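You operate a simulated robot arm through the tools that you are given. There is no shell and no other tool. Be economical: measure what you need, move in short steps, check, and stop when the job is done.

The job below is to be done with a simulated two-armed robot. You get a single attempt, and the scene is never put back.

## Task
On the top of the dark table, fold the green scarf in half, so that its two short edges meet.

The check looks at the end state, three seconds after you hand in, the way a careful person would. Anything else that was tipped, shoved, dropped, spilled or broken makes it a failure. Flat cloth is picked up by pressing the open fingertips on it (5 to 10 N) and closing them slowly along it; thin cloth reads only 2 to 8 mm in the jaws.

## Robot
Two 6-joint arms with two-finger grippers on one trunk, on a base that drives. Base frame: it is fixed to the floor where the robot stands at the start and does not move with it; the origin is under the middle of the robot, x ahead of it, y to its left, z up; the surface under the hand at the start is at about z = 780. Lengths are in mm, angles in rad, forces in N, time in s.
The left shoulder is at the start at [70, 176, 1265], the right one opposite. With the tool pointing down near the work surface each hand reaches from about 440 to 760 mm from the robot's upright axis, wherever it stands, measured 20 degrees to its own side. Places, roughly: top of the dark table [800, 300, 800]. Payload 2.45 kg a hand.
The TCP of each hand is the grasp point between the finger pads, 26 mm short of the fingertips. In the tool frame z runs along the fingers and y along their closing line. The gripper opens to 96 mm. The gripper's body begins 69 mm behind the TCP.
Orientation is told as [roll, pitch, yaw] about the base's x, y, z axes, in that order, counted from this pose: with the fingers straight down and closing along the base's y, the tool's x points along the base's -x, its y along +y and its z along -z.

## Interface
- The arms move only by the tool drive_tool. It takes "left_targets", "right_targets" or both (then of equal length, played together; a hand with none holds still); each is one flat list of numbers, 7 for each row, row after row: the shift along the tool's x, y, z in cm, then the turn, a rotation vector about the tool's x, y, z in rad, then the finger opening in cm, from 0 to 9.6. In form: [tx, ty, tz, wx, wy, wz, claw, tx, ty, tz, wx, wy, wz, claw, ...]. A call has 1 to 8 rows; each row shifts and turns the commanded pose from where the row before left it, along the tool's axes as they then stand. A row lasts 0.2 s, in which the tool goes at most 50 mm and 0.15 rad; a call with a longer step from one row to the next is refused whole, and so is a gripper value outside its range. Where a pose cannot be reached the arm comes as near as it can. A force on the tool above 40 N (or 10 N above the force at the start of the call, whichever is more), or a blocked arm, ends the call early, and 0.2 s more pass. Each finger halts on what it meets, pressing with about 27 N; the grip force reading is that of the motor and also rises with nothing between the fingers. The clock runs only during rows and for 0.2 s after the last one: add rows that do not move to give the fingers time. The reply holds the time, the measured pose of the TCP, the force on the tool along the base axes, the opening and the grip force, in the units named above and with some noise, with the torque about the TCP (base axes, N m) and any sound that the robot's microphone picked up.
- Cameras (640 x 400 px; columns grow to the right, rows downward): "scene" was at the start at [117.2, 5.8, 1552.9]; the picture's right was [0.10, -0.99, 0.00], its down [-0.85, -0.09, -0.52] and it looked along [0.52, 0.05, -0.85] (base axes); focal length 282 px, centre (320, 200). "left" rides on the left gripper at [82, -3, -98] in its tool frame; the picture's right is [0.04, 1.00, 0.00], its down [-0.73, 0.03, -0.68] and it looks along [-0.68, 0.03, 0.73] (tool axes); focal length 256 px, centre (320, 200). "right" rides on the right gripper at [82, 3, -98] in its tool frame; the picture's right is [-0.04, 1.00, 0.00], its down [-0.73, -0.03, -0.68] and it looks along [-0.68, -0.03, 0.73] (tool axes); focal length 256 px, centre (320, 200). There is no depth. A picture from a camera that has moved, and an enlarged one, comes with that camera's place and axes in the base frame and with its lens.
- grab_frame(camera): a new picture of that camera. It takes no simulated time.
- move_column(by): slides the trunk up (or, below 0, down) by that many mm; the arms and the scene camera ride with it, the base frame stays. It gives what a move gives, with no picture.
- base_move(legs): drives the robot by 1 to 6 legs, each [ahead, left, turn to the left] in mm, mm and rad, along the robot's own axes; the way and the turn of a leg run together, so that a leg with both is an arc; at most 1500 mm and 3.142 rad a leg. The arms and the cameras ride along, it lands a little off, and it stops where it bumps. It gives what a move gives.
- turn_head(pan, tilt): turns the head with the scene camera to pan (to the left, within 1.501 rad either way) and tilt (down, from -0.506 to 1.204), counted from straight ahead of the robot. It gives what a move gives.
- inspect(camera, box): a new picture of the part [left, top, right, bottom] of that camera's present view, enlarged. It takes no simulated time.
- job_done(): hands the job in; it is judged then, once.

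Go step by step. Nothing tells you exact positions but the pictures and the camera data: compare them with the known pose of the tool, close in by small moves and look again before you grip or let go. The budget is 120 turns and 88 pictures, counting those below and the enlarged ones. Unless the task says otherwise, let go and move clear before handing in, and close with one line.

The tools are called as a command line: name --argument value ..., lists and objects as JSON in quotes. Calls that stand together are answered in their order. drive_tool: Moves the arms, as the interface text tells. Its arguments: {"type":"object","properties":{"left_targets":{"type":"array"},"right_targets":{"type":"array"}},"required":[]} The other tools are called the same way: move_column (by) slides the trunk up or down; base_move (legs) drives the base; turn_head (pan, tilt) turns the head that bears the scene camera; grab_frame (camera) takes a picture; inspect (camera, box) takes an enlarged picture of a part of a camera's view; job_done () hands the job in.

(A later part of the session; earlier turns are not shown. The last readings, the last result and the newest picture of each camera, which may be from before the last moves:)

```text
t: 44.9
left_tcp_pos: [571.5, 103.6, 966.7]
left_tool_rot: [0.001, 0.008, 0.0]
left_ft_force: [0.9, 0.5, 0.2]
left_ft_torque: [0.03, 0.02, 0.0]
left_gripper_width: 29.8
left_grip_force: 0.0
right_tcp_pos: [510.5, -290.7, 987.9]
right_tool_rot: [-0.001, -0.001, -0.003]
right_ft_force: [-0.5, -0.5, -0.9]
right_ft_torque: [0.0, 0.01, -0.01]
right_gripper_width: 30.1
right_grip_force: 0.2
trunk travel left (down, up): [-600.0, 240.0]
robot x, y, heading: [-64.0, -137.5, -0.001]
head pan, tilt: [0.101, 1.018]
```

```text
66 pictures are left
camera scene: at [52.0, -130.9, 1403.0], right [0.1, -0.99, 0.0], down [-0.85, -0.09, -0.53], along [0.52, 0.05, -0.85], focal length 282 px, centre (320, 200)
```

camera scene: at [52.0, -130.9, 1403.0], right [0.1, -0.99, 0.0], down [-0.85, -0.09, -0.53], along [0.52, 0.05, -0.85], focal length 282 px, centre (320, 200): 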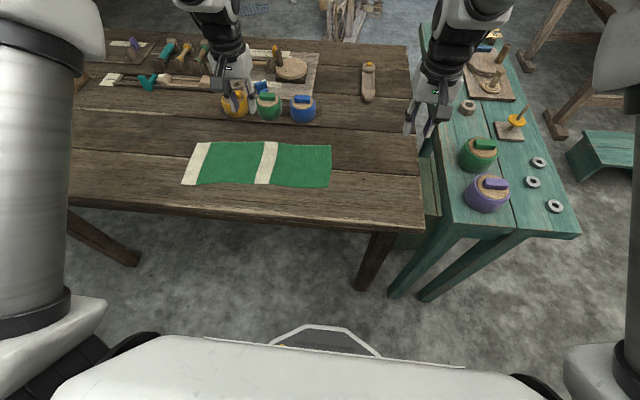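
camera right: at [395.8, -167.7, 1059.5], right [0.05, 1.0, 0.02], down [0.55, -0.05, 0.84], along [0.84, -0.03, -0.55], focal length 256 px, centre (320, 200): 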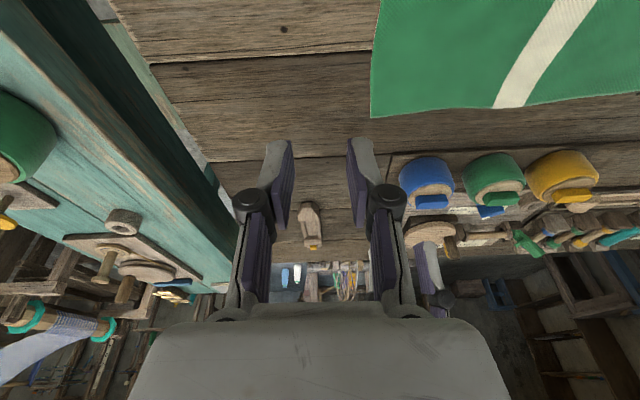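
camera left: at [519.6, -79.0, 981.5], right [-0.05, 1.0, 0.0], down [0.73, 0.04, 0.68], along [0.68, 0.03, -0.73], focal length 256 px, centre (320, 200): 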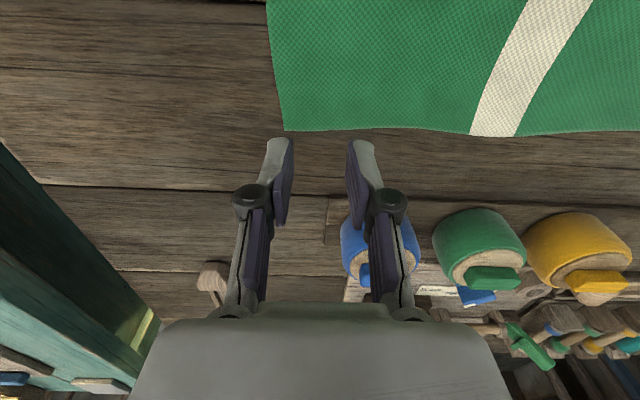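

drive_tool --left_targets '[-0.8, -4, 0, 0, 0, 0, 3, -0.8, -4, 0, 0, 0, 0, 3, -0.8, -4, 0, 0, 0, 0, 3, -0.8, -4, 0, 0, 0, 0, 3, -0.8, -3.8, 0, 0, 0, 0, 3, 0, 0, 4, 0, 0, 0, 3, 0, 0, 4, 0, 0, 0, 3, 0, 0, 0, 0, 0, 0, 3]'

```text
t: 46.7
left_tcp_pos: [608.4, -92.2, 884.9]
left_tool_rot: [0.001, 0.007, 0.0]
left_ft_force: [0.7, 0.0, -0.5]
left_ft_torque: [-0.02, -0.01, 0.0]
left_gripper_width: 29.9
left_grip_force: 0.1
right_tcp_pos: [511.2, -289.7, 989.9]
right_tool_rot: [0.002, 0.0, -0.006]
right_ft_force: [1.1, -0.1, -0.5]
right_ft_torque: [0.02, -0.01, 0.0]
right_gripper_width: 30.0
right_grip_force: 0.1
trunk travel left (down, up): [-600.0, 240.0]
robot x, y, heading: [-64.7, -133.7, -0.001]
head pan, tilt: [0.101, 1.018]
```

The left hand is now right above the far corner. I'll bring the right hand toward the near corner in steps.

drive_tool --right_targets '[0.5, 0, 4, 0, 0, 0, 3, 0.5, 0, 4, 0, 0, 0, 3, 0.5, 4, 2, 0, 0, 0, 3, 0.5, 4, 0, 0, 0, 0, 3, 0, 4, 0, 0, 0, 0, 3, 0, 0, 0, 0, 0, 0, 3]'

grab_frame --camera "scene"

```text
t: 48.1
left_tcp_pos: [608.1, -92.7, 886.3]
left_tool_rot: [0.001, 0.008, 0.001]
left_ft_force: [0.2, -0.1, 0.5]
left_ft_torque: [0.03, -0.01, -0.03]
left_gripper_width: 30.0
left_grip_force: 0.1
right_tcp_pos: [525.9, -225.2, 895.2]
right_tool_rot: [0.024, 0.0, -0.032]
right_ft_force: [-0.1, -0.6, -0.1]
right_ft_torque: [0.02, 0.01, -0.03]
right_gripper_width: 29.7
right_grip_force: 0.2
right hand out of reach, approached as far as the arm can: row 4, 5
trunk travel left (down, up): [-600.0, 240.0]
robot x, y, heading: [-69.0, -140.4, 0.002]
head pan, tilt: [0.101, 1.018]
```

```text
65 pictures are left
camera scene: at [51.2, -131.0, 1403.0], right [0.1, -0.99, 0.0], down [-0.85, -0.09, -0.53], along [0.52, 0.05, -0.85], focal length 282 px, centre (320, 200)
```

scene: 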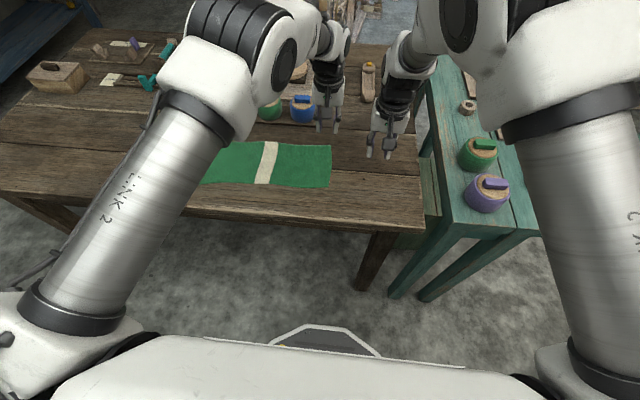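

The right hand must stay roughly 100 mm right of the midline, so the staggered pick stands. The left hand goes down at the far corner now and the right backs off a little.

drive_tool --left_targets '[-0.3, -0.1, 3.5, 0, 0, 0, 3, 0, 0, 3.5, 0, 0, 0, 3, 0, 0, 0, 0, 0, 0, 3]' --right_targets '[0, -3, -2, 0, 0, 0, 3, 0, -2, -3, 0, 0, 0, 3, 0, 0, 0, 0, 0, 0, 3]'

inspect --camera "left" --box '[180, 60, 460, 235]'

```text
t: 48.9
left_tcp_pos: [611.3, -92.8, 818.7]
left_tool_rot: [0.001, 0.007, 0.002]
left_ft_force: [0.0, 0.1, -1.1]
left_ft_torque: [-0.04, -0.01, -0.01]
left_gripper_width: 29.8
left_grip_force: 0.1
right_tcp_pos: [520.6, -262.5, 938.2]
right_tool_rot: [-0.003, 0.001, -0.004]
right_ft_force: [-0.3, -0.1, 0.5]
right_ft_torque: [0.01, 0.03, -0.02]
right_gripper_width: 29.8
right_grip_force: 0.0
trunk travel left (down, up): [-600.0, 240.0]
robot x, y, heading: [-62.3, -136.3, 0.002]
head pan, tilt: [0.101, 1.018]
```

```text
2.29 times, centred on (320, 148) of left
camera zoom: at [530.6, -95.5, 916.9], right [-0.04, 1.0, 0.0], down [0.74, 0.03, 0.67], along [0.67, 0.03, -0.74], focal length 585 px, centre (320, 320)
```

zoom: 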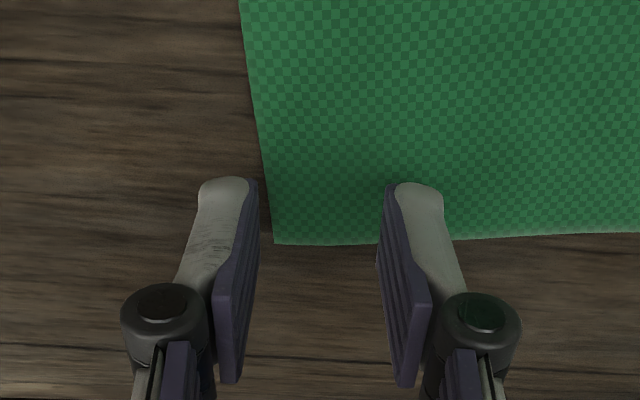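

The outer finger is just outside the edge and the inner one is on the cloth, about 12 mm above it. I'm lowering gently to contact.

drive_tool --left_targets '[0, 0, 0.5, 0, 0, 0, 3, 0, 0, 0.4, 0, 0, 0, 3, 0, 0, 0.2, 0, 0, 0, 3]'

```text
t: 49.7
left_tcp_pos: [611.8, -93.6, 807.1]
left_tool_rot: [0.001, 0.004, 0.0]
left_ft_force: [0.6, 0.0, 9.5]
left_ft_torque: [0.23, -0.05, 0.0]
left_gripper_width: 30.3
left_grip_force: 0.5
right_tcp_pos: [520.4, -263.8, 940.0]
right_tool_rot: [-0.001, -0.003, -0.004]
right_ft_force: [0.2, 0.4, -0.5]
right_ft_torque: [0.02, 0.03, 0.0]
right_gripper_width: 30.0
right_grip_force: 0.1
trunk travel left (down, up): [-600.0, 240.0]
robot x, y, heading: [-63.9, -141.2, -0.0]
head pan, tilt: [0.101, 1.018]
```

Contact is 9.5 N on the inner finger. Closing slowly.

drive_tool --left_targets '[0, 0, 0, 0, 0, 0, 2.6, 0, 0, 0, 0, 0, 0, 2.2, 0, 0, 0, 0, 0, 0, 1.8, 0, 0, 0, 0, 0, 0, 1.4, 0, 0, 0, 0, 0, 0, 1.0, 0, 0, 0, 0, 0, 0, 0.6, 0, 0, 0, 0, 0, 0, 0.2, 0, 0, 0, 0, 0, 0, 0]'

inspect --camera "left" --box '[180, 60, 460, 235]'

```text
t: 51.5
left_tcp_pos: [610.6, -93.7, 806.2]
left_tool_rot: [0.002, 0.006, 0.001]
left_ft_force: [-1.4, -0.4, 8.4]
left_ft_torque: [0.02, 0.02, 0.02]
left_gripper_width: 0.0
left_grip_force: 26.6
right_tcp_pos: [519.1, -262.7, 940.4]
right_tool_rot: [0.0, -0.003, -0.004]
right_ft_force: [0.3, 0.8, 0.5]
right_ft_torque: [0.01, 0.0, -0.04]
right_gripper_width: 29.9
right_grip_force: 0.1
trunk travel left (down, up): [-600.0, 240.0]
robot x, y, heading: [-65.4, -135.9, 0.004]
head pan, tilt: [0.101, 1.018]
```

```text
2.29 times, centred on (320, 148) of left
camera zoom: at [530.2, -96.8, 905.6], right [-0.04, 1.0, 0.0], down [0.74, 0.03, 0.67], along [0.67, 0.03, -0.74], focal length 585 px, centre (320, 320)
```

zoom: 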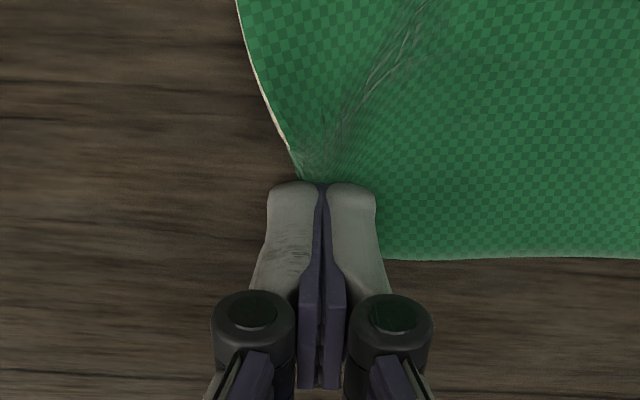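

Nothing is in the jaws: the cloth wrinkled but slipped out. I'll lift slightly, open, and redo it with both fingers on the cloth.

drive_tool --left_targets '[0, 0, -0.6, 0, 0, 0, 0.6, 0, 0, -1, 0, 0, 0, 3, 0, 0, 0, 0, 0, 0, 3]'

inspect --camera "left" --box '[180, 60, 460, 235]'

```text
t: 52.3
left_tcp_pos: [611.4, -94.4, 822.5]
left_tool_rot: [0.002, 0.01, 0.0]
left_ft_force: [0.3, -0.6, -0.4]
left_ft_torque: [0.03, 0.05, 0.02]
left_gripper_width: 30.0
left_grip_force: 0.0
right_tcp_pos: [521.4, -263.2, 939.4]
right_tool_rot: [0.0, 0.002, -0.004]
right_ft_force: [0.7, -0.7, 0.4]
right_ft_torque: [-0.05, 0.0, -0.01]
right_gripper_width: 29.8
right_grip_force: 0.0
trunk travel left (down, up): [-600.0, 240.0]
robot x, y, heading: [-67.5, -133.9, -0.002]
head pan, tilt: [0.101, 1.018]
```

```text
2.29 times, centred on (320, 148) of left
camera zoom: at [531.1, -97.3, 921.2], right [-0.04, 1.0, 0.0], down [0.74, 0.03, 0.67], along [0.67, 0.03, -0.74], focal length 585 px, centre (320, 320)
```

zoom: 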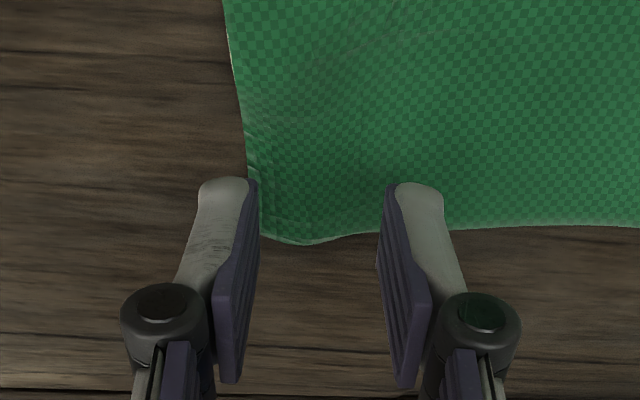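

drive_tool --left_targets '[0.5, 1.3, 0, 0, 0, 0, 3, 0, 0, 0.8, 0, 0, 0, 3, 0, 0, 0.6, 0, 0, 0, 3, 0, 0, 0.15, 0, 0, 0, 3]'

```text
t: 53.3
left_tcp_pos: [608.2, -83.3, 807.3]
left_tool_rot: [0.001, 0.003, 0.002]
left_ft_force: [1.5, -0.9, 13.3]
left_ft_torque: [-0.09, -0.03, 0.02]
left_gripper_width: 31.0
left_grip_force: 0.6
right_tcp_pos: [518.6, -263.4, 939.7]
right_tool_rot: [-0.001, -0.001, -0.006]
right_ft_force: [0.2, -0.3, 0.1]
right_ft_torque: [0.02, 0.0, 0.01]
right_gripper_width: 30.3
right_grip_force: 0.0
trunk travel left (down, up): [-600.0, 240.0]
robot x, y, heading: [-64.8, -138.3, 0.001]
head pan, tilt: [0.101, 1.018]
```

drive_tool --left_targets '[0, 0, -0.07, 0, 0, 0, 2.7, 0, 0, 0, 0, 0, 0, 2.3, 0, 0, 0, 0, 0, 0, 1.9, 0, 0, 0, 0, 0, 0, 1.5, 0, 0, 0, 0, 0, 0, 1.1, 0, 0, 0, 0, 0, 0, 0.7, 0, 0, 0, 0, 0, 0, 0.3, 0, 0, 0, 0, 0, 0, 0]'

inspect --camera "left" --box '[180, 60, 460, 235]'

```text
t: 55.1
left_tcp_pos: [607.4, -83.5, 806.7]
left_tool_rot: [0.001, 0.007, 0.002]
left_ft_force: [-1.8, -0.2, 13.8]
left_ft_torque: [0.01, 0.05, 0.01]
left_gripper_width: 3.3
left_grip_force: 32.2
right_tcp_pos: [518.8, -262.1, 940.0]
right_tool_rot: [0.001, -0.001, -0.003]
right_ft_force: [0.6, 0.2, -0.6]
right_ft_torque: [-0.03, 0.04, 0.0]
right_gripper_width: 30.3
right_grip_force: 0.2
trunk travel left (down, up): [-600.0, 240.0]
robot x, y, heading: [-65.5, -139.0, -0.0]
head pan, tilt: [0.101, 1.018]
```

```text
2.29 times, centred on (320, 148) of left
camera zoom: at [526.5, -85.3, 906.3], right [-0.04, 1.0, 0.0], down [0.74, 0.03, 0.67], along [0.67, 0.03, -0.74], focal length 585 px, centre (320, 320)
```

zoom: 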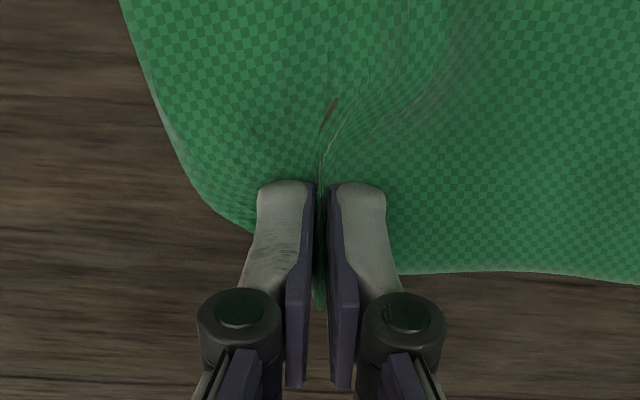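

Gripped at 3.3 mm. I'm lifting the corner and checking.

drive_tool --left_targets '[0, 0, -2, 0, 0, 0, 0, 0, 0, -2, 0, 0, 0, 0, 0, 1.5, -2, 0, 0, 0, 0, 0, 1.5, -1.5, 0, 0, 0, 0, 0, 0, 0, 0, 0, 0, 0]'

grab_frame --camera "scene"

grab_frame --camera "right"

```text
t: 56.3
left_tcp_pos: [610.1, -51.2, 881.3]
left_tool_rot: [0.002, 0.005, -0.001]
left_ft_force: [0.2, 2.1, 0.5]
left_ft_torque: [-0.11, 0.0, -0.02]
left_gripper_width: 2.2
left_grip_force: 29.6
right_tcp_pos: [520.2, -263.4, 939.5]
right_tool_rot: [0.001, 0.002, -0.004]
right_ft_force: [0.2, 1.2, 0.4]
right_ft_torque: [0.0, -0.01, 0.01]
right_gripper_width: 30.0
right_grip_force: 0.2
trunk travel left (down, up): [-600.0, 240.0]
robot x, y, heading: [-63.5, -138.1, -0.0]
head pan, tilt: [0.101, 1.018]
```

```text
60 pictures are left
camera scene: at [52.3, -131.2, 1402.9], right [0.1, -0.99, 0.0], down [-0.85, -0.09, -0.52], along [0.52, 0.05, -0.85], focal length 282 px, centre (320, 200)
```

scene: 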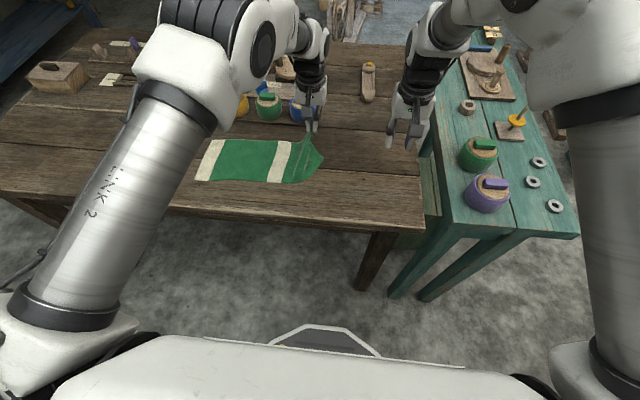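

```text
59 pictures are left
camera right: at [439.0, -259.6, 1037.1], right [0.04, 1.0, 0.0], down [0.73, -0.03, 0.68], along [0.68, -0.03, -0.73], focal length 256 px, centre (320, 200)
```

right: 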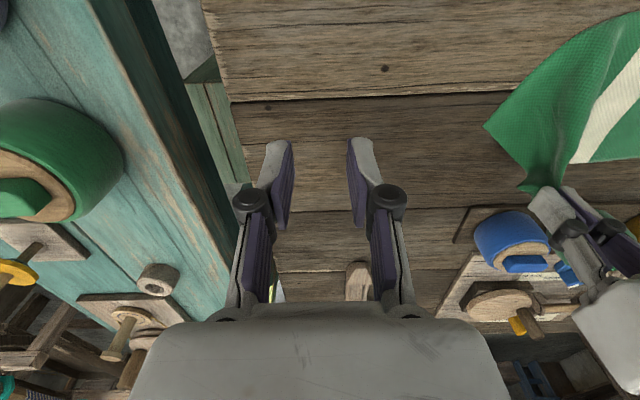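

inspect --camera "scene" --box '[180, 80, 360, 200]'

```text
3.33 times, centred on (270, 140) of scene
camera zoom: at [52.3, -131.2, 1402.9], right [0.1, -0.99, 0.0], down [-0.85, -0.09, -0.52], along [0.52, 0.05, -0.85], focal length 941 px, centre (487, 400)
```

zoom: 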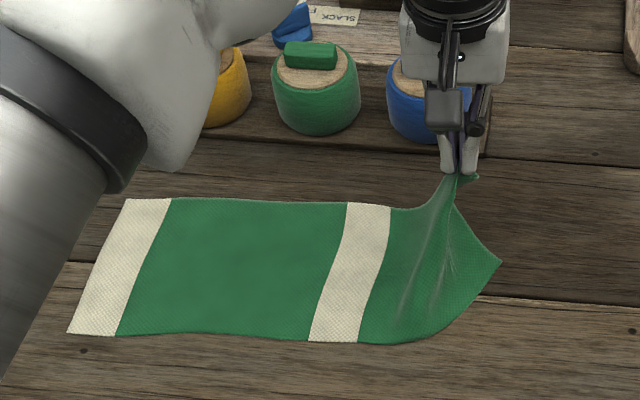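

The cloth is fairly stiff, so lifting one corner raises the whole edge. A single grip in the middle of the edge should carry it straight, so I'll lay the corner back, release and re-grip in the middle.

drive_tool --left_targets '[0, -1.6, 2, 0, 0, 0, 0, 0, -1.6, 2, 0, 0, 0, 0, 0, -0.3, 2, 0, 0, 0, 0, 0, 0, 1, 0, 0, 0, 0, 0, 0, 0, 0, 0, 0, 1.5, 0, 0, 0, 0, 0, 0, 3, 0, 0, -2, 0, 0, 0, 3, 0, 0, -3, 0, 0, 0, 3]'

inspect --camera "scene" --box '[180, 80, 360, 200]'

```text
t: 58.1
left_tcp_pos: [608.3, -87.6, 863.6]
left_tool_rot: [0.002, 0.007, -0.001]
left_ft_force: [0.0, 0.0, 0.5]
left_ft_torque: [-0.01, 0.01, 0.0]
left_gripper_width: 30.0
left_grip_force: 0.1
right_tcp_pos: [518.1, -262.1, 939.4]
right_tool_rot: [0.0, -0.001, -0.006]
right_ft_force: [0.4, 0.9, 0.6]
right_ft_torque: [-0.01, -0.02, -0.02]
right_gripper_width: 29.9
right_grip_force: 0.2
trunk travel left (down, up): [-600.0, 240.0]
robot x, y, heading: [-64.0, -135.7, 0.002]
head pan, tilt: [0.101, 1.018]
```

```text
3.33 times, centred on (270, 140) of scene
camera zoom: at [50.9, -131.1, 1403.0], right [0.1, -0.99, 0.0], down [-0.85, -0.09, -0.53], along [0.52, 0.05, -0.85], focal length 941 px, centre (487, 400)
```

zoom: 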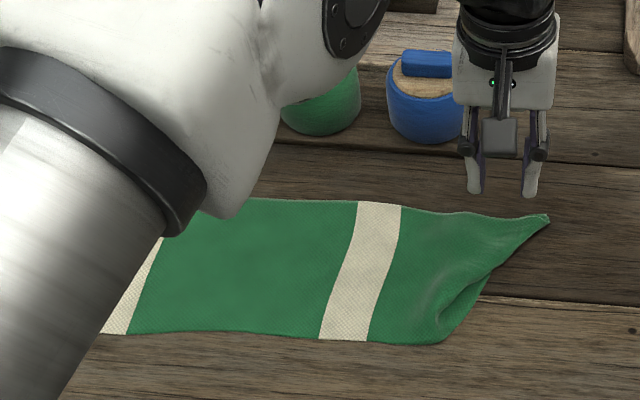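

The near corner seems to have curled. I'll move the left hand back and up to view it.

drive_tool --left_targets '[0, 3, -4, 0, 0, 0, 3, 3, 3, -4, 0, 0, 0, 3, 4, 3, -2, 0, 0, 0, 3, 4, 0, 0, 0, 0, 0, 3, 0, 0, 0, 0, 0, 0, 3]'

grab_frame --camera "left"

grab_frame --camera "scene"

```text
refused: row 2 steps farther than a row can; nothing moved
```

```text
56 pictures are left
camera left: at [527.0, -89.8, 962.3], right [-0.04, 1.0, 0.0], down [0.74, 0.03, 0.67], along [0.67, 0.03, -0.74], focal length 256 px, centre (320, 200)
```

left: 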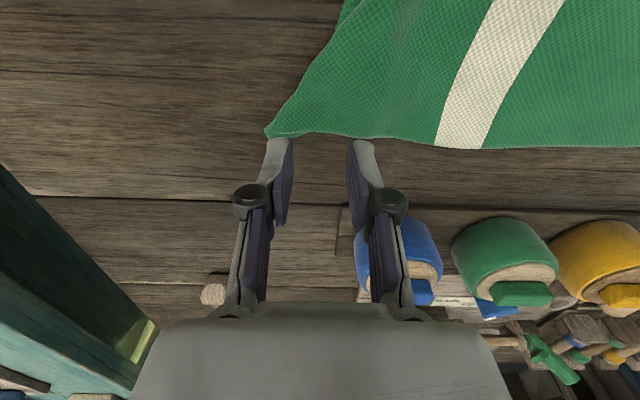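

```text
55 pictures are left
camera scene: at [50.9, -131.1, 1403.0], right [0.1, -0.99, 0.0], down [-0.85, -0.09, -0.53], along [0.52, 0.05, -0.85], focal length 282 px, centre (320, 200)
```

scene: 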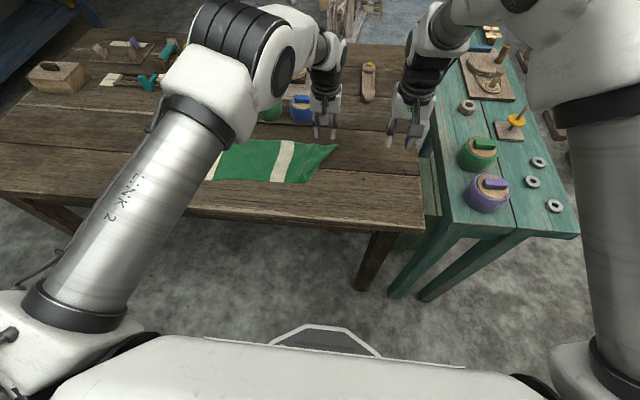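

The near corner is tucked under. The right hand can reach this whole edge if the robot stands about 150 mm further left, so I'll use it: park the left hand up and left, then shift the base.

drive_tool --left_targets '[0, 0, -4.5, 0, 0, 0, 3, 0, 0, -4.5, 0, 0, 0, 3, 1, 4.5, 0, 0, 0, 0, 3, 1, 4.5, 0, 0, 0, 0, 3, 1, 4.5, 0, 0, 0, 0, 3, 1, 4, 0, 0, 0, 0, 3]'

base_move --legs '[[0, 150, 0]]'

grab_frame --camera "right"

```text
t: 59.5
left_tcp_pos: [566.2, 91.7, 948.0]
left_tool_rot: [0.0, 0.007, 0.001]
left_ft_force: [0.7, 0.8, -0.8]
left_ft_torque: [-0.05, 0.0, -0.02]
left_gripper_width: 30.0
left_grip_force: 0.2
right_tcp_pos: [520.8, -261.7, 940.2]
right_tool_rot: [0.0, 0.001, -0.005]
right_ft_force: [-1.0, -0.1, -0.1]
right_ft_torque: [-0.03, 0.0, -0.02]
right_gripper_width: 30.3
right_grip_force: 0.0
trunk travel left (down, up): [-600.0, 240.0]
robot x, y, heading: [-66.1, -133.2, -0.004]
head pan, tilt: [0.101, 1.018]
```

```text
t: 60.9
left_tcp_pos: [565.6, 239.6, 948.0]
left_tool_rot: [0.003, 0.007, 0.003]
left_ft_force: [0.6, -0.2, -0.5]
left_ft_torque: [0.01, 0.01, -0.01]
left_gripper_width: 29.9
left_grip_force: 0.0
right_tcp_pos: [519.9, -114.8, 938.7]
right_tool_rot: [-0.001, 0.002, -0.001]
right_ft_force: [-0.3, 0.1, 1.3]
right_ft_torque: [-0.02, 0.03, -0.05]
right_gripper_width: 29.8
right_grip_force: 0.1
trunk travel left (down, up): [-600.0, 240.0]
robot x, y, heading: [-65.5, 7.8, 0.004]
head pan, tilt: [0.101, 1.018]
```

```text
54 pictures are left
camera right: at [438.9, -111.5, 1037.3], right [0.04, 1.0, 0.0], down [0.73, -0.03, 0.68], along [0.68, -0.03, -0.73], focal length 256 px, centre (320, 200)
```

right: 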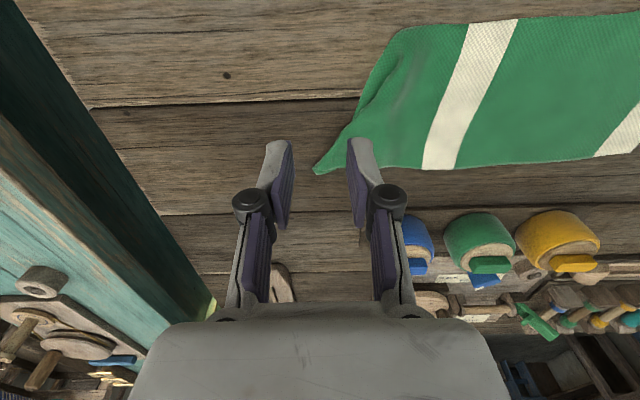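

inspect --camera "right" --box '[290, 0, 530, 200]'

```text
2.00 times, centred on (410, 100) of right
camera zoom: at [438.9, -111.5, 1037.3], right [0.04, 1.0, 0.0], down [0.73, -0.03, 0.68], along [0.68, -0.03, -0.73], focal length 512 px, centre (140, 400)
```

zoom: 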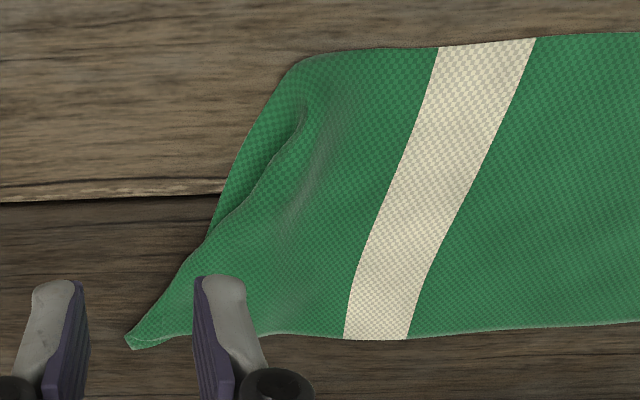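

The near corner is curled over on top, at roughly (499,-43), with a crease from (561,-80) to (484,-45). I'll flatten it by pressing lightly with closed fingers and sweeping outward. First I shift the base 65 mm left for reach.

base_move --legs '[[0, 65, 0]]'

drive_tool --right_targets '[0.5, 0, 4, 0, 0, 0, 1, 0.3, 0, 4, 0, 0, 0, 0, 0, 0, 2.5, 0, 0, 0, 0, 0, 0, 0, 0, 0, 0, 0]'

inspect --camera "right" --box '[180, 0, 460, 200]'

```text
t: 61.9
left_tcp_pos: [565.9, 302.4, 948.7]
left_tool_rot: [0.003, 0.008, 0.004]
left_ft_force: [-0.1, 0.0, 0.0]
left_ft_torque: [-0.04, 0.0, 0.0]
left_gripper_width: 29.9
left_grip_force: 0.2
right_tcp_pos: [519.4, -51.4, 938.1]
right_tool_rot: [0.0, -0.001, -0.001]
right_ft_force: [0.2, -0.4, 0.1]
right_ft_torque: [0.01, -0.01, -0.01]
right_gripper_width: 29.9
right_grip_force: 0.1
trunk travel left (down, up): [-600.0, 240.0]
robot x, y, heading: [-65.5, 76.5, 0.005]
head pan, tilt: [0.101, 1.018]
```

```text
t: 62.9
left_tcp_pos: [565.3, 302.1, 949.0]
left_tool_rot: [0.003, 0.007, 0.004]
left_ft_force: [-0.8, -0.6, 0.7]
left_ft_torque: [-0.03, 0.02, 0.01]
left_gripper_width: 30.1
left_grip_force: 0.0
right_tcp_pos: [511.9, -50.5, 834.0]
right_tool_rot: [0.001, 0.002, -0.002]
right_ft_force: [-0.1, 0.4, -1.3]
right_ft_torque: [0.03, -0.02, -0.02]
right_gripper_width: 0.0
right_grip_force: 26.7
trunk travel left (down, up): [-600.0, 240.0]
robot x, y, heading: [-64.9, 73.9, -0.0]
head pan, tilt: [0.101, 1.018]
```

```text
2.00 times, centred on (320, 100) of right
camera zoom: at [430.9, -47.4, 931.6], right [0.04, 1.0, 0.0], down [0.73, -0.03, 0.68], along [0.68, -0.03, -0.73], focal length 512 px, centre (320, 400)
```

zoom: 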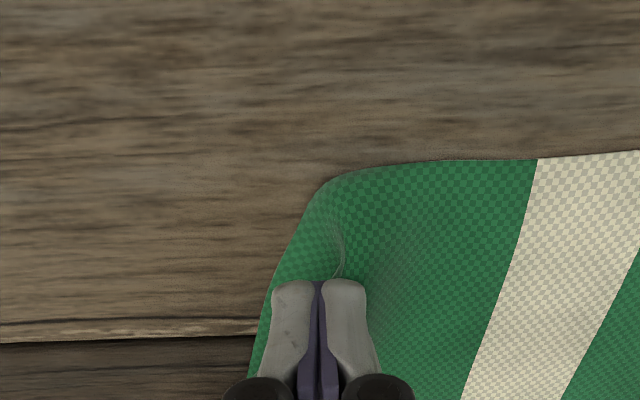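

drive_tool --right_targets '[0.6, -0.3, 1.0, 0, 0, 0, 0, 0, 0, 0.8, 0, 0, 0, 0, 0, 0, 0.4, 0, 0, 0, 0]'

```text
t: 63.7
left_tcp_pos: [564.7, 301.8, 948.0]
left_tool_rot: [0.001, 0.006, 0.003]
left_ft_force: [-0.9, 0.0, -0.2]
left_ft_torque: [-0.01, 0.01, 0.03]
left_gripper_width: 30.0
left_grip_force: 0.0
right_tcp_pos: [506.8, -54.4, 811.8]
right_tool_rot: [-0.001, 0.002, -0.003]
right_ft_force: [0.5, -0.1, 0.0]
right_ft_torque: [-0.01, -0.01, -0.01]
right_gripper_width: 0.0
right_grip_force: 27.0
trunk travel left (down, up): [-600.0, 240.0]
robot x, y, heading: [-64.7, 73.1, 0.002]
head pan, tilt: [0.101, 1.018]
```

drive_tool --right_targets '[0, 0, 0.2, 0, 0, 0, 0, 0, 0, 0.15, 0, 0, 0, 0, 0, 0, 0.1, 0, 0, 0, 0]'

```text
t: 64.5
left_tcp_pos: [565.1, 302.6, 949.4]
left_tool_rot: [0.002, 0.007, 0.005]
left_ft_force: [0.7, -0.6, -0.2]
left_ft_torque: [-0.01, 0.0, -0.02]
left_gripper_width: 30.2
left_grip_force: 0.0
right_tcp_pos: [506.4, -54.0, 807.0]
right_tool_rot: [-0.001, 0.0, -0.002]
right_ft_force: [1.4, -0.8, 3.2]
right_ft_torque: [0.0, -0.06, -0.04]
right_gripper_width: 0.3
right_grip_force: 27.4
trunk travel left (down, up): [-600.0, 240.0]
robot x, y, heading: [-63.6, 73.4, 0.001]
head pan, tilt: [0.101, 1.018]
```

Light contact of 3 N. Now I sweep outward (−y, slightly −x).

drive_tool --right_targets '[0.4, -1, 0.05, 0, 0, 0, 0, 0.4, -1, 0, 0, 0, 0, 0, 0.4, -1, 0, 0, 0, 0, 0, 0.4, -1, 0, 0, 0, 0, 0, 0.4, -1, 0, 0, 0, 0, 0, 0.3, -1, 0, 0, 0, 0, 0, 0.3, -1, 0, 0, 0, 0, 0, 0, 0, -3, 0, 0, 0, 0]'

inspect --camera "right" --box '[180, 0, 560, 238]'

```text
t: 66.3
left_tcp_pos: [563.6, 303.1, 947.9]
left_tool_rot: [0.003, 0.004, 0.003]
left_ft_force: [0.8, 0.2, -0.5]
left_ft_torque: [-0.04, -0.02, 0.02]
left_gripper_width: 30.2
left_grip_force: 0.2
right_tcp_pos: [478.9, -125.4, 838.1]
right_tool_rot: [-0.001, -0.003, -0.002]
right_ft_force: [-0.3, 0.9, 0.9]
right_ft_torque: [-0.01, 0.0, 0.02]
right_gripper_width: 0.2
right_grip_force: 27.4
trunk travel left (down, up): [-600.0, 240.0]
robot x, y, heading: [-66.6, 68.4, 0.003]
head pan, tilt: [0.101, 1.018]
```

```text
1.68 times, centred on (370, 119) of right
camera zoom: at [396.8, -122.0, 936.4], right [0.04, 1.0, 0.0], down [0.73, -0.03, 0.68], along [0.68, -0.03, -0.73], focal length 430 px, centre (236, 336)
```

zoom: 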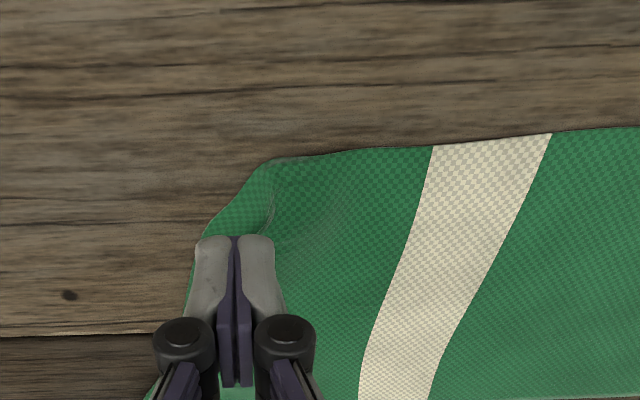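

drive_tool --right_targets '[0, -2, -4, 0, 0, 0, 0, 3, 0, -4, 0, 0, 0, 0, 0, 0, 0, 0, 0, 0, 0]'

inspect --camera "right" --box '[240, 0, 560, 200]'

```text
t: 67.1
left_tcp_pos: [567.5, 301.7, 946.9]
left_tool_rot: [0.001, 0.009, 0.003]
left_ft_force: [-0.3, -0.1, 0.2]
left_ft_torque: [-0.01, 0.06, 0.0]
left_gripper_width: 30.0
left_grip_force: 0.1
right_tcp_pos: [451.5, -147.5, 917.1]
right_tool_rot: [-0.002, 0.002, -0.003]
right_ft_force: [0.2, -0.1, 0.0]
right_ft_torque: [0.03, 0.01, 0.0]
right_gripper_width: 0.0
right_grip_force: 27.5
trunk travel left (down, up): [-600.0, 240.0]
robot x, y, heading: [-63.9, 76.9, 0.001]
head pan, tilt: [0.101, 1.018]
```

```text
2.00 times, centred on (400, 100) of right
camera zoom: at [370.4, -144.1, 1016.1], right [0.04, 1.0, 0.0], down [0.73, -0.03, 0.68], along [0.68, -0.03, -0.74], focal length 512 px, centre (160, 400)
```

zoom: 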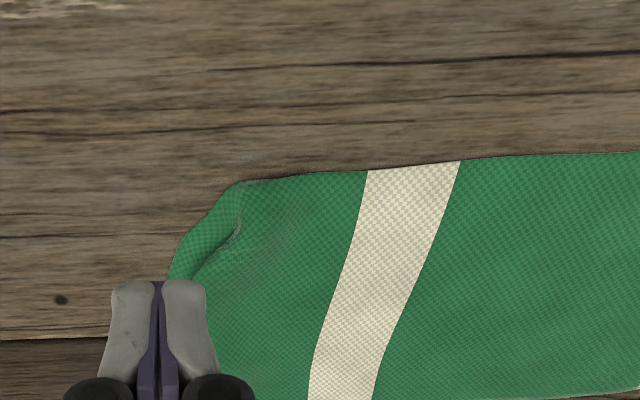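

grab_frame --camera "scene"

```text
49 pictures are left
camera scene: at [54.0, 78.8, 1402.6], right [0.1, -0.99, 0.0], down [-0.85, -0.09, -0.52], along [0.52, 0.06, -0.85], focal length 282 px, centre (320, 200)
```

scene: 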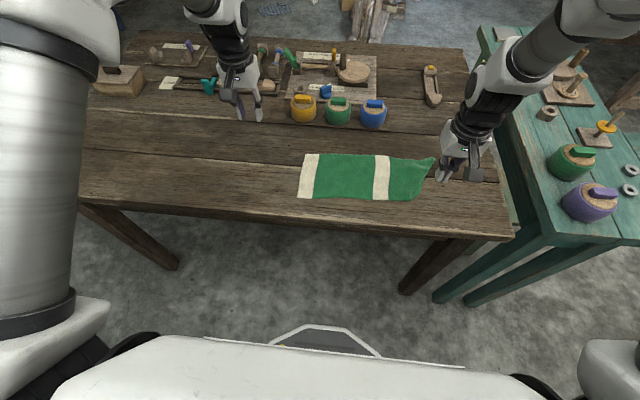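

Pressing just slid the whole scarf about 100 mm right (it is still fine on the table). A mid-edge grip and high lift should let the stiff cloth spring flat, so I'm moving the right hand over the middle of that edge.

drive_tool --right_targets '[-4.5, 0, 0, 0, 0, 0, 3, -4.5, 0, 0, 0, 0, 0, 3, 0, 0, 3.5, 0, 0, 0, 3, 0, 0, 0, 0, 0, 0, 3]'

inspect --camera "right" --box '[160, 0, 520, 225]'

```text
t: 68.1
left_tcp_pos: [565.2, 302.5, 949.4]
left_tool_rot: [0.002, 0.006, 0.002]
left_ft_force: [-0.7, 0.3, -0.7]
left_ft_torque: [0.01, 0.01, -0.02]
left_gripper_width: 29.9
left_grip_force: 0.0
right_tcp_pos: [538.9, -145.3, 882.3]
right_tool_rot: [0.0, 0.0, -0.001]
right_ft_force: [0.3, 0.4, 0.2]
right_ft_torque: [-0.02, 0.01, 0.03]
right_gripper_width: 29.9
right_grip_force: 0.0
trunk travel left (down, up): [-600.0, 240.0]
robot x, y, heading: [-62.6, 75.7, 0.008]
head pan, tilt: [0.101, 1.018]
```

```text
1.78 times, centred on (340, 112) of right
camera zoom: at [457.4, -141.5, 980.7], right [0.04, 1.0, 0.0], down [0.73, -0.03, 0.68], along [0.68, -0.03, -0.73], focal length 455 px, centre (284, 356)
```

zoom: 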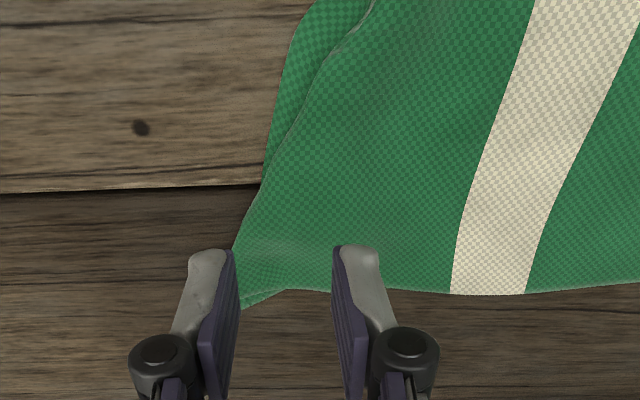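

drive_tool --right_targets '[-1.0, 1.3, 3.0, 0, 0, 0, 2.6, 0, 0, 3.4, 0, 0, 0, 2.6, 0, 0, 0, 0, 0, 0, 2.6]'

inspect --camera "right" --box '[160, 0, 520, 225]'

```text
t: 68.9
left_tcp_pos: [563.6, 304.1, 949.5]
left_tool_rot: [0.0, 0.007, 0.004]
left_ft_force: [-0.3, 0.4, 0.4]
left_ft_torque: [0.02, -0.02, -0.01]
left_gripper_width: 30.0
left_grip_force: 0.0
right_tcp_pos: [546.8, -129.5, 821.0]
right_tool_rot: [0.001, -0.002, -0.001]
right_ft_force: [0.5, -0.3, -0.2]
right_ft_torque: [0.01, -0.03, 0.02]
right_gripper_width: 26.1
right_grip_force: 0.1
trunk travel left (down, up): [-600.0, 240.0]
robot x, y, heading: [-64.4, 73.4, 0.006]
head pan, tilt: [0.101, 1.018]
```

```text
1.78 times, centred on (340, 112) of right
camera zoom: at [466.5, -126.8, 918.0], right [0.04, 1.0, 0.0], down [0.73, -0.03, 0.68], along [0.68, -0.03, -0.73], focal length 455 px, centre (284, 356)
```

zoom: 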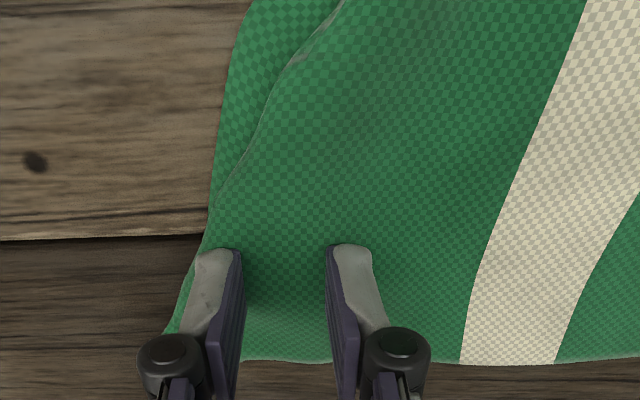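

drive_tool --right_targets '[0, 0, 0.8, 0, 0, 0, 2.6, 0, 0, 0.5, 0, 0, 0, 2.6, 0, 0, 0.2, 0, 0, 0, 2.6]'

```text
t: 69.7
left_tcp_pos: [561.6, 303.6, 950.8]
left_tool_rot: [0.003, 0.005, 0.005]
left_ft_force: [0.4, -0.2, 0.0]
left_ft_torque: [0.02, 0.01, 0.04]
left_gripper_width: 30.0
left_grip_force: 0.1
right_tcp_pos: [549.3, -130.1, 809.0]
right_tool_rot: [0.0, -0.009, -0.002]
right_ft_force: [-3.8, -2.5, 43.4]
right_ft_torque: [-0.29, 0.33, 0.06]
right_gripper_width: 21.2
right_grip_force: 16.6
trunk travel left (down, up): [-600.0, 240.0]
robot x, y, heading: [-68.7, 72.0, 0.001]
head pan, tilt: [0.101, 1.018]
```

Pressed too hard (43 N), so I'm easing up.

drive_tool --right_targets '[0, 0, -0.3, 0, 0, 0, 2.6, 0, 0, 0, 0, 0, 0, 2.6]'

```text
t: 70.3
left_tcp_pos: [564.1, 302.0, 949.8]
left_tool_rot: [0.001, 0.006, 0.004]
left_ft_force: [0.7, -0.4, 0.1]
left_ft_torque: [-0.01, -0.01, 0.02]
left_gripper_width: 30.0
left_grip_force: 0.1
right_tcp_pos: [547.2, -130.0, 807.9]
right_tool_rot: [-0.001, -0.003, -0.001]
right_ft_force: [1.2, -1.7, 25.3]
right_ft_torque: [-0.17, 0.06, 0.05]
right_gripper_width: 28.0
right_grip_force: 8.9
trunk travel left (down, up): [-600.0, 240.0]
robot x, y, heading: [-65.7, 72.3, 0.003]
head pan, tilt: [0.101, 1.018]
```

drive_tool --right_targets '[0, 0, -0.15, 0, 0, 0, 2.6, 0, 0, 0, 0, 0, 0, 2.6]'

```text
t: 70.9
left_tcp_pos: [564.1, 302.8, 949.1]
left_tool_rot: [0.002, 0.006, 0.005]
left_ft_force: [0.0, 0.2, -0.6]
left_ft_torque: [0.02, 0.01, -0.01]
left_gripper_width: 29.9
left_grip_force: 0.0
right_tcp_pos: [548.0, -130.2, 808.7]
right_tool_rot: [-0.002, 0.0, -0.001]
right_ft_force: [-0.2, -0.7, 9.3]
right_ft_torque: [-0.06, 0.05, 0.01]
right_gripper_width: 26.4
right_grip_force: 0.0
trunk travel left (down, up): [-600.0, 240.0]
robot x, y, heading: [-67.0, 74.4, 0.004]
head pan, tilt: [0.101, 1.018]
```

Now 9.3 N; closing slowly.

drive_tool --right_targets '[0, 0, 0, 0, 0, 0, 2.2, 0, 0, 0, 0, 0, 0, 1.8, 0, 0, 0, 0, 0, 0, 1.4, 0, 0, 0, 0, 0, 0, 1.0, 0, 0, 0, 0, 0, 0, 0.7, 0, 0, 0, 0, 0, 0, 0.3, 0, 0, 0, 0, 0, 0, 0, 0, 0, 0, 0, 0, 0, 0]'

inspect --camera "right" --box '[160, 0, 520, 225]'

```text
t: 72.7
left_tcp_pos: [563.3, 302.9, 949.4]
left_tool_rot: [0.002, 0.007, 0.003]
left_ft_force: [0.6, 0.0, 0.3]
left_ft_torque: [-0.02, 0.0, 0.02]
left_gripper_width: 30.2
left_grip_force: 0.0
right_tcp_pos: [548.7, -128.5, 808.6]
right_tool_rot: [0.001, -0.002, -0.001]
right_ft_force: [-0.5, 0.6, 8.3]
right_ft_torque: [0.0, 0.0, 0.01]
right_gripper_width: 7.7
right_grip_force: 27.0
trunk travel left (down, up): [-600.0, 240.0]
robot x, y, heading: [-66.0, 74.6, 0.002]
head pan, tilt: [0.101, 1.018]
```

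```text
1.78 times, centred on (340, 112) of right
camera zoom: at [467.9, -126.5, 906.9], right [0.04, 1.0, 0.0], down [0.73, -0.03, 0.68], along [0.68, -0.03, -0.73], focal length 455 px, centre (284, 356)
```

zoom: 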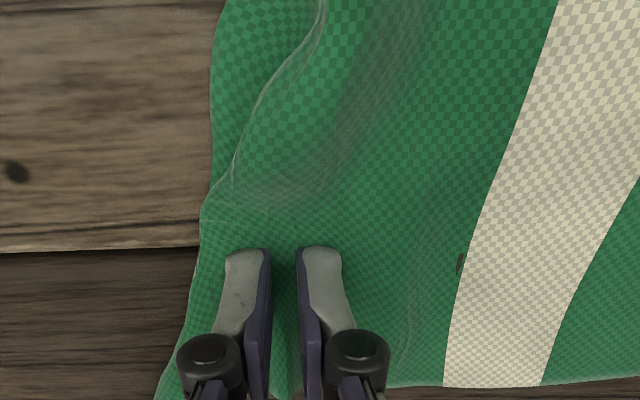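

Gripped at 7.7 mm. I'm lifting and viewing from the scene camera.

drive_tool --right_targets '[0, 0, -3, 0, 0, 0, 0, 0, 0, -4, 0, 0, 0, 0, 0, 0, -4, 0, 0, 0, 0, 0, 0, -3, 0, 0, 0, 0, 0, 0, 0, 0, 0, 0, 0]'

inspect --camera "scene" --box '[260, 80, 500, 230]'

grab_frame --camera "left"

```text
t: 73.9
left_tcp_pos: [565.4, 302.6, 947.7]
left_tool_rot: [0.0, 0.006, 0.003]
left_ft_force: [-0.6, -0.3, 0.6]
left_ft_torque: [0.01, -0.01, 0.02]
left_gripper_width: 30.3
left_grip_force: 0.1
right_tcp_pos: [550.3, -132.0, 947.1]
right_tool_rot: [0.0, -0.001, -0.002]
right_ft_force: [-0.1, 0.0, 0.0]
right_ft_torque: [-0.04, 0.02, 0.01]
right_gripper_width: 0.1
right_grip_force: 27.0
trunk travel left (down, up): [-600.0, 240.0]
robot x, y, heading: [-68.5, 73.3, 0.009]
head pan, tilt: [0.101, 1.018]
```

```text
2.67 times, centred on (380, 155) of scene
camera zoom: at [52.3, 79.3, 1402.8], right [0.1, -0.99, 0.0], down [-0.85, -0.09, -0.52], along [0.52, 0.05, -0.85], focal length 753 px, centre (160, 320)
```

zoom: 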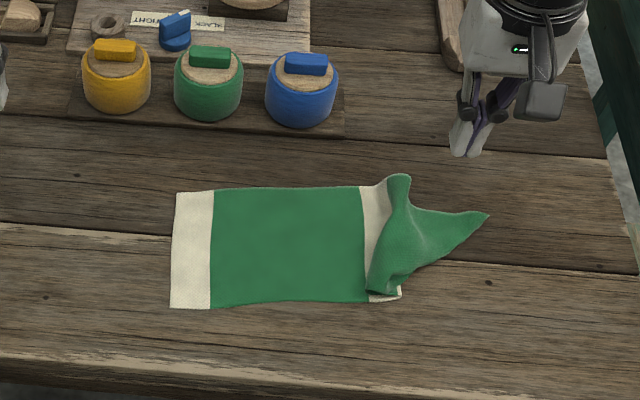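

```text
44 pictures are left
camera left: at [484.5, 299.5, 1047.3], right [-0.04, 1.0, 0.0], down [0.74, 0.03, 0.67], along [0.67, 0.03, -0.74], focal length 256 px, centre (320, 200)
```

left: 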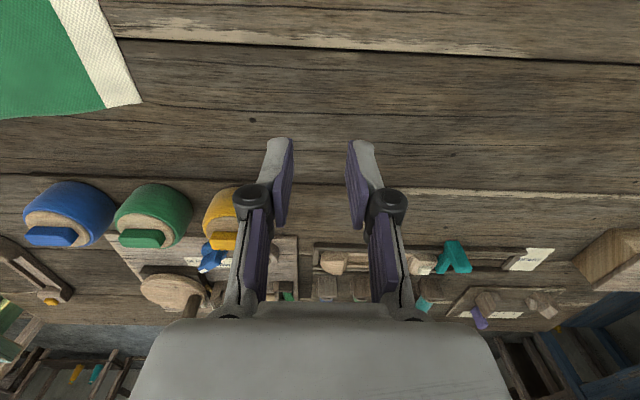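

The grip slipped off on the way up and the right half is crumpled. I'll take a close look from the right camera.

drive_tool --right_targets '[4.5, -1, 0, 0, 0, 0, 3, 4, 0, 0, 0, 0, 0, 3, 0, 0, 0, 0, 0, 0, 3]'

inspect --camera "right" --box '[240, 0, 560, 200]'

```text
t: 74.7
left_tcp_pos: [565.8, 303.2, 948.3]
left_tool_rot: [0.002, 0.009, 0.004]
left_ft_force: [0.4, -0.1, -0.1]
left_ft_torque: [0.02, 0.05, -0.02]
left_gripper_width: 30.2
left_grip_force: 0.0
right_tcp_pos: [466.3, -142.1, 945.3]
right_tool_rot: [0.001, 0.0, -0.001]
right_ft_force: [-0.3, -0.2, -0.4]
right_ft_torque: [0.01, 0.03, 0.0]
right_gripper_width: 30.0
right_grip_force: 0.2
trunk travel left (down, up): [-600.0, 240.0]
robot x, y, heading: [-65.1, 73.6, 0.006]
head pan, tilt: [0.101, 1.018]
```

```text
2.00 times, centred on (400, 100) of right
camera zoom: at [385.9, -138.5, 1043.4], right [0.04, 1.0, 0.0], down [0.73, -0.03, 0.68], along [0.68, -0.03, -0.73], focal length 512 px, centre (160, 400)
```

zoom: 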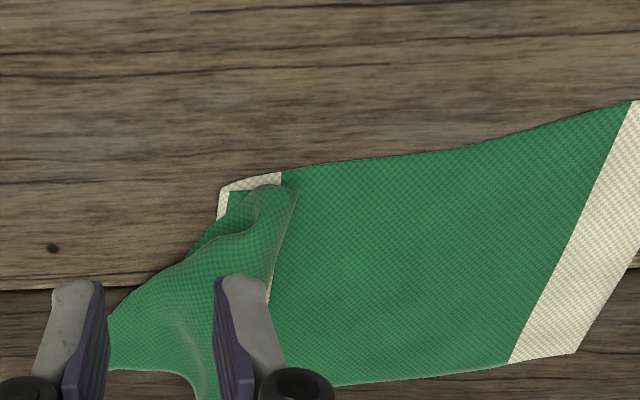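

inspect --camera "right" --box '[290, 60, 410, 160]'

inspect --camera "scene" --box '[370, 130, 470, 200]'

```text
4.00 times, centred on (350, 110) of right
camera zoom: at [385.9, -138.5, 1043.4], right [0.04, 1.0, 0.0], down [0.73, -0.03, 0.68], along [0.68, -0.03, -0.73], focal length 1024 px, centre (200, 560)
```

zoom: 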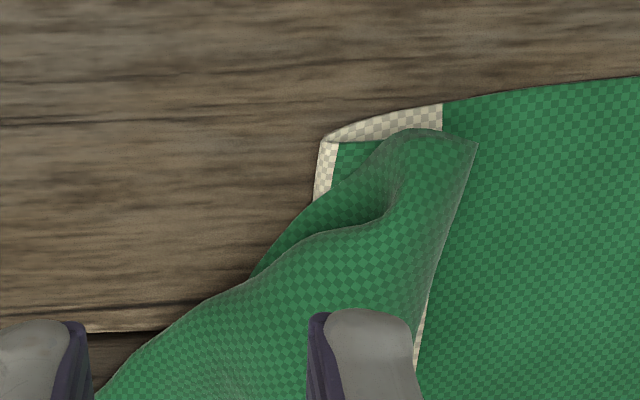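

```text
5.71 times, centred on (420, 165) of scene
camera zoom: at [52.8, 79.2, 1402.8], right [0.1, -0.99, 0.0], down [-0.85, -0.09, -0.52], along [0.52, 0.05, -0.85], focal length 1613 px, centre (-251, 400)
```

zoom: 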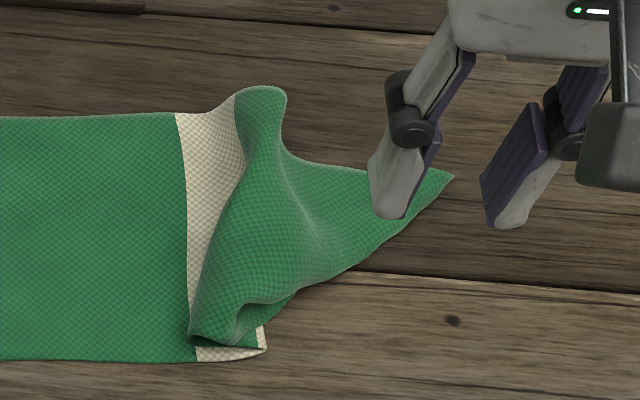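

The far corner F is now a clear single-layer tip at about (596,-216), and the rest is pleated over the stripe. I'll grip that tip with the right hand, anchor the white end with the left, and pull the scarf straight. Moving over the tip.

drive_tool --right_targets '[-4, -1.6, 0, 0, 0, 0, 3, -4, -1.6, 0, 0, 0, 0, 3, -3.8, -1.6, 1.5, 0, 0, 0, 2.6, 0, 0, 4, 0, 0, 0, 2.6, 0, 0, 4, 0, 0, 0, 2.6, 0, 0, 0, 0, 0, 0, 2.6]'

inspect --camera "right" --box '[160, 0, 520, 225]'

```text
t: 76.1
left_tcp_pos: [564.9, 302.8, 948.6]
left_tool_rot: [0.002, 0.006, 0.002]
left_ft_force: [0.3, -0.8, 0.4]
left_ft_torque: [-0.02, 0.0, -0.02]
left_gripper_width: 30.1
left_grip_force: 0.0
right_tcp_pos: [583.9, -189.1, 856.4]
right_tool_rot: [0.0, -0.002, -0.001]
right_ft_force: [-0.8, -0.2, 0.1]
right_ft_torque: [0.04, 0.01, 0.03]
right_gripper_width: 26.2
right_grip_force: 0.0
trunk travel left (down, up): [-600.0, 240.0]
robot x, y, heading: [-66.2, 74.9, 0.003]
head pan, tilt: [0.101, 1.018]
```

```text
1.78 times, centred on (340, 112) of right
camera zoom: at [502.7, -186.5, 954.0], right [0.04, 1.0, 0.0], down [0.73, -0.03, 0.68], along [0.68, -0.03, -0.73], focal length 455 px, centre (284, 356)
```

zoom: 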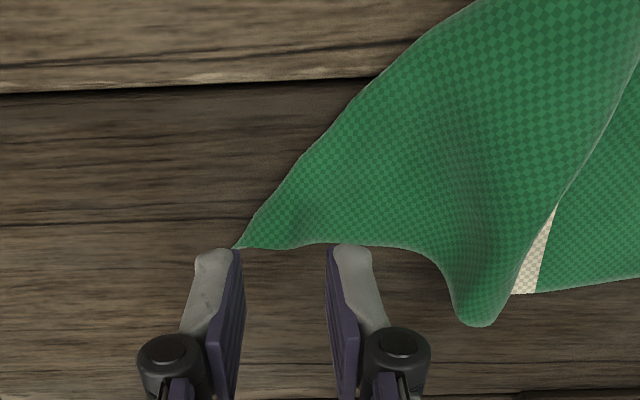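

drive_tool --right_targets '[0.3, 1.6, 2, 0, 0, 0, 2.6, 0, 0, 2.3, 0, 0, 0, 2.6, 0, 0, 0.3, 0, 0, 0, 2.6, 0, 0, 0, 0, 0, 0, 2.6]'

inspect --camera "right" --box '[160, 0, 520, 225]'

```text
t: 77.1
left_tcp_pos: [562.9, 301.6, 948.3]
left_tool_rot: [0.002, 0.006, 0.002]
left_ft_force: [0.4, 0.4, -0.1]
left_ft_torque: [-0.03, 0.0, -0.01]
left_gripper_width: 30.0
left_grip_force: 0.1
right_tcp_pos: [579.8, -175.1, 809.3]
right_tool_rot: [0.002, -0.002, 0.0]
right_ft_force: [0.7, 1.0, 5.4]
right_ft_torque: [0.03, -0.02, 0.0]
right_gripper_width: 26.1
right_grip_force: 0.1
trunk travel left (down, up): [-600.0, 240.0]
robot x, y, heading: [-67.7, 72.1, 0.003]
head pan, tilt: [0.101, 1.018]
```

```text
1.78 times, centred on (340, 112) of right
camera zoom: at [499.1, -171.9, 907.0], right [0.04, 1.0, 0.0], down [0.73, -0.03, 0.68], along [0.68, -0.03, -0.73], focal length 455 px, centre (284, 356)
```

zoom: 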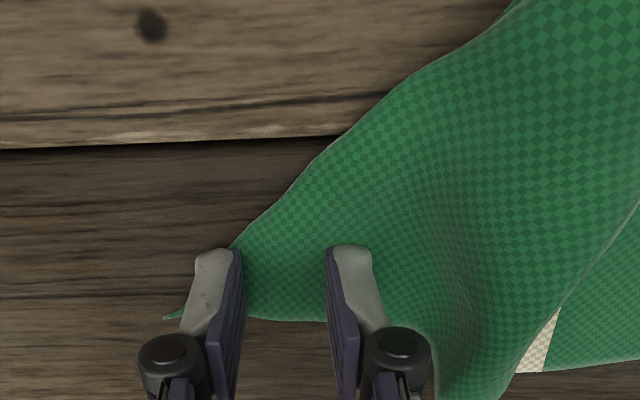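

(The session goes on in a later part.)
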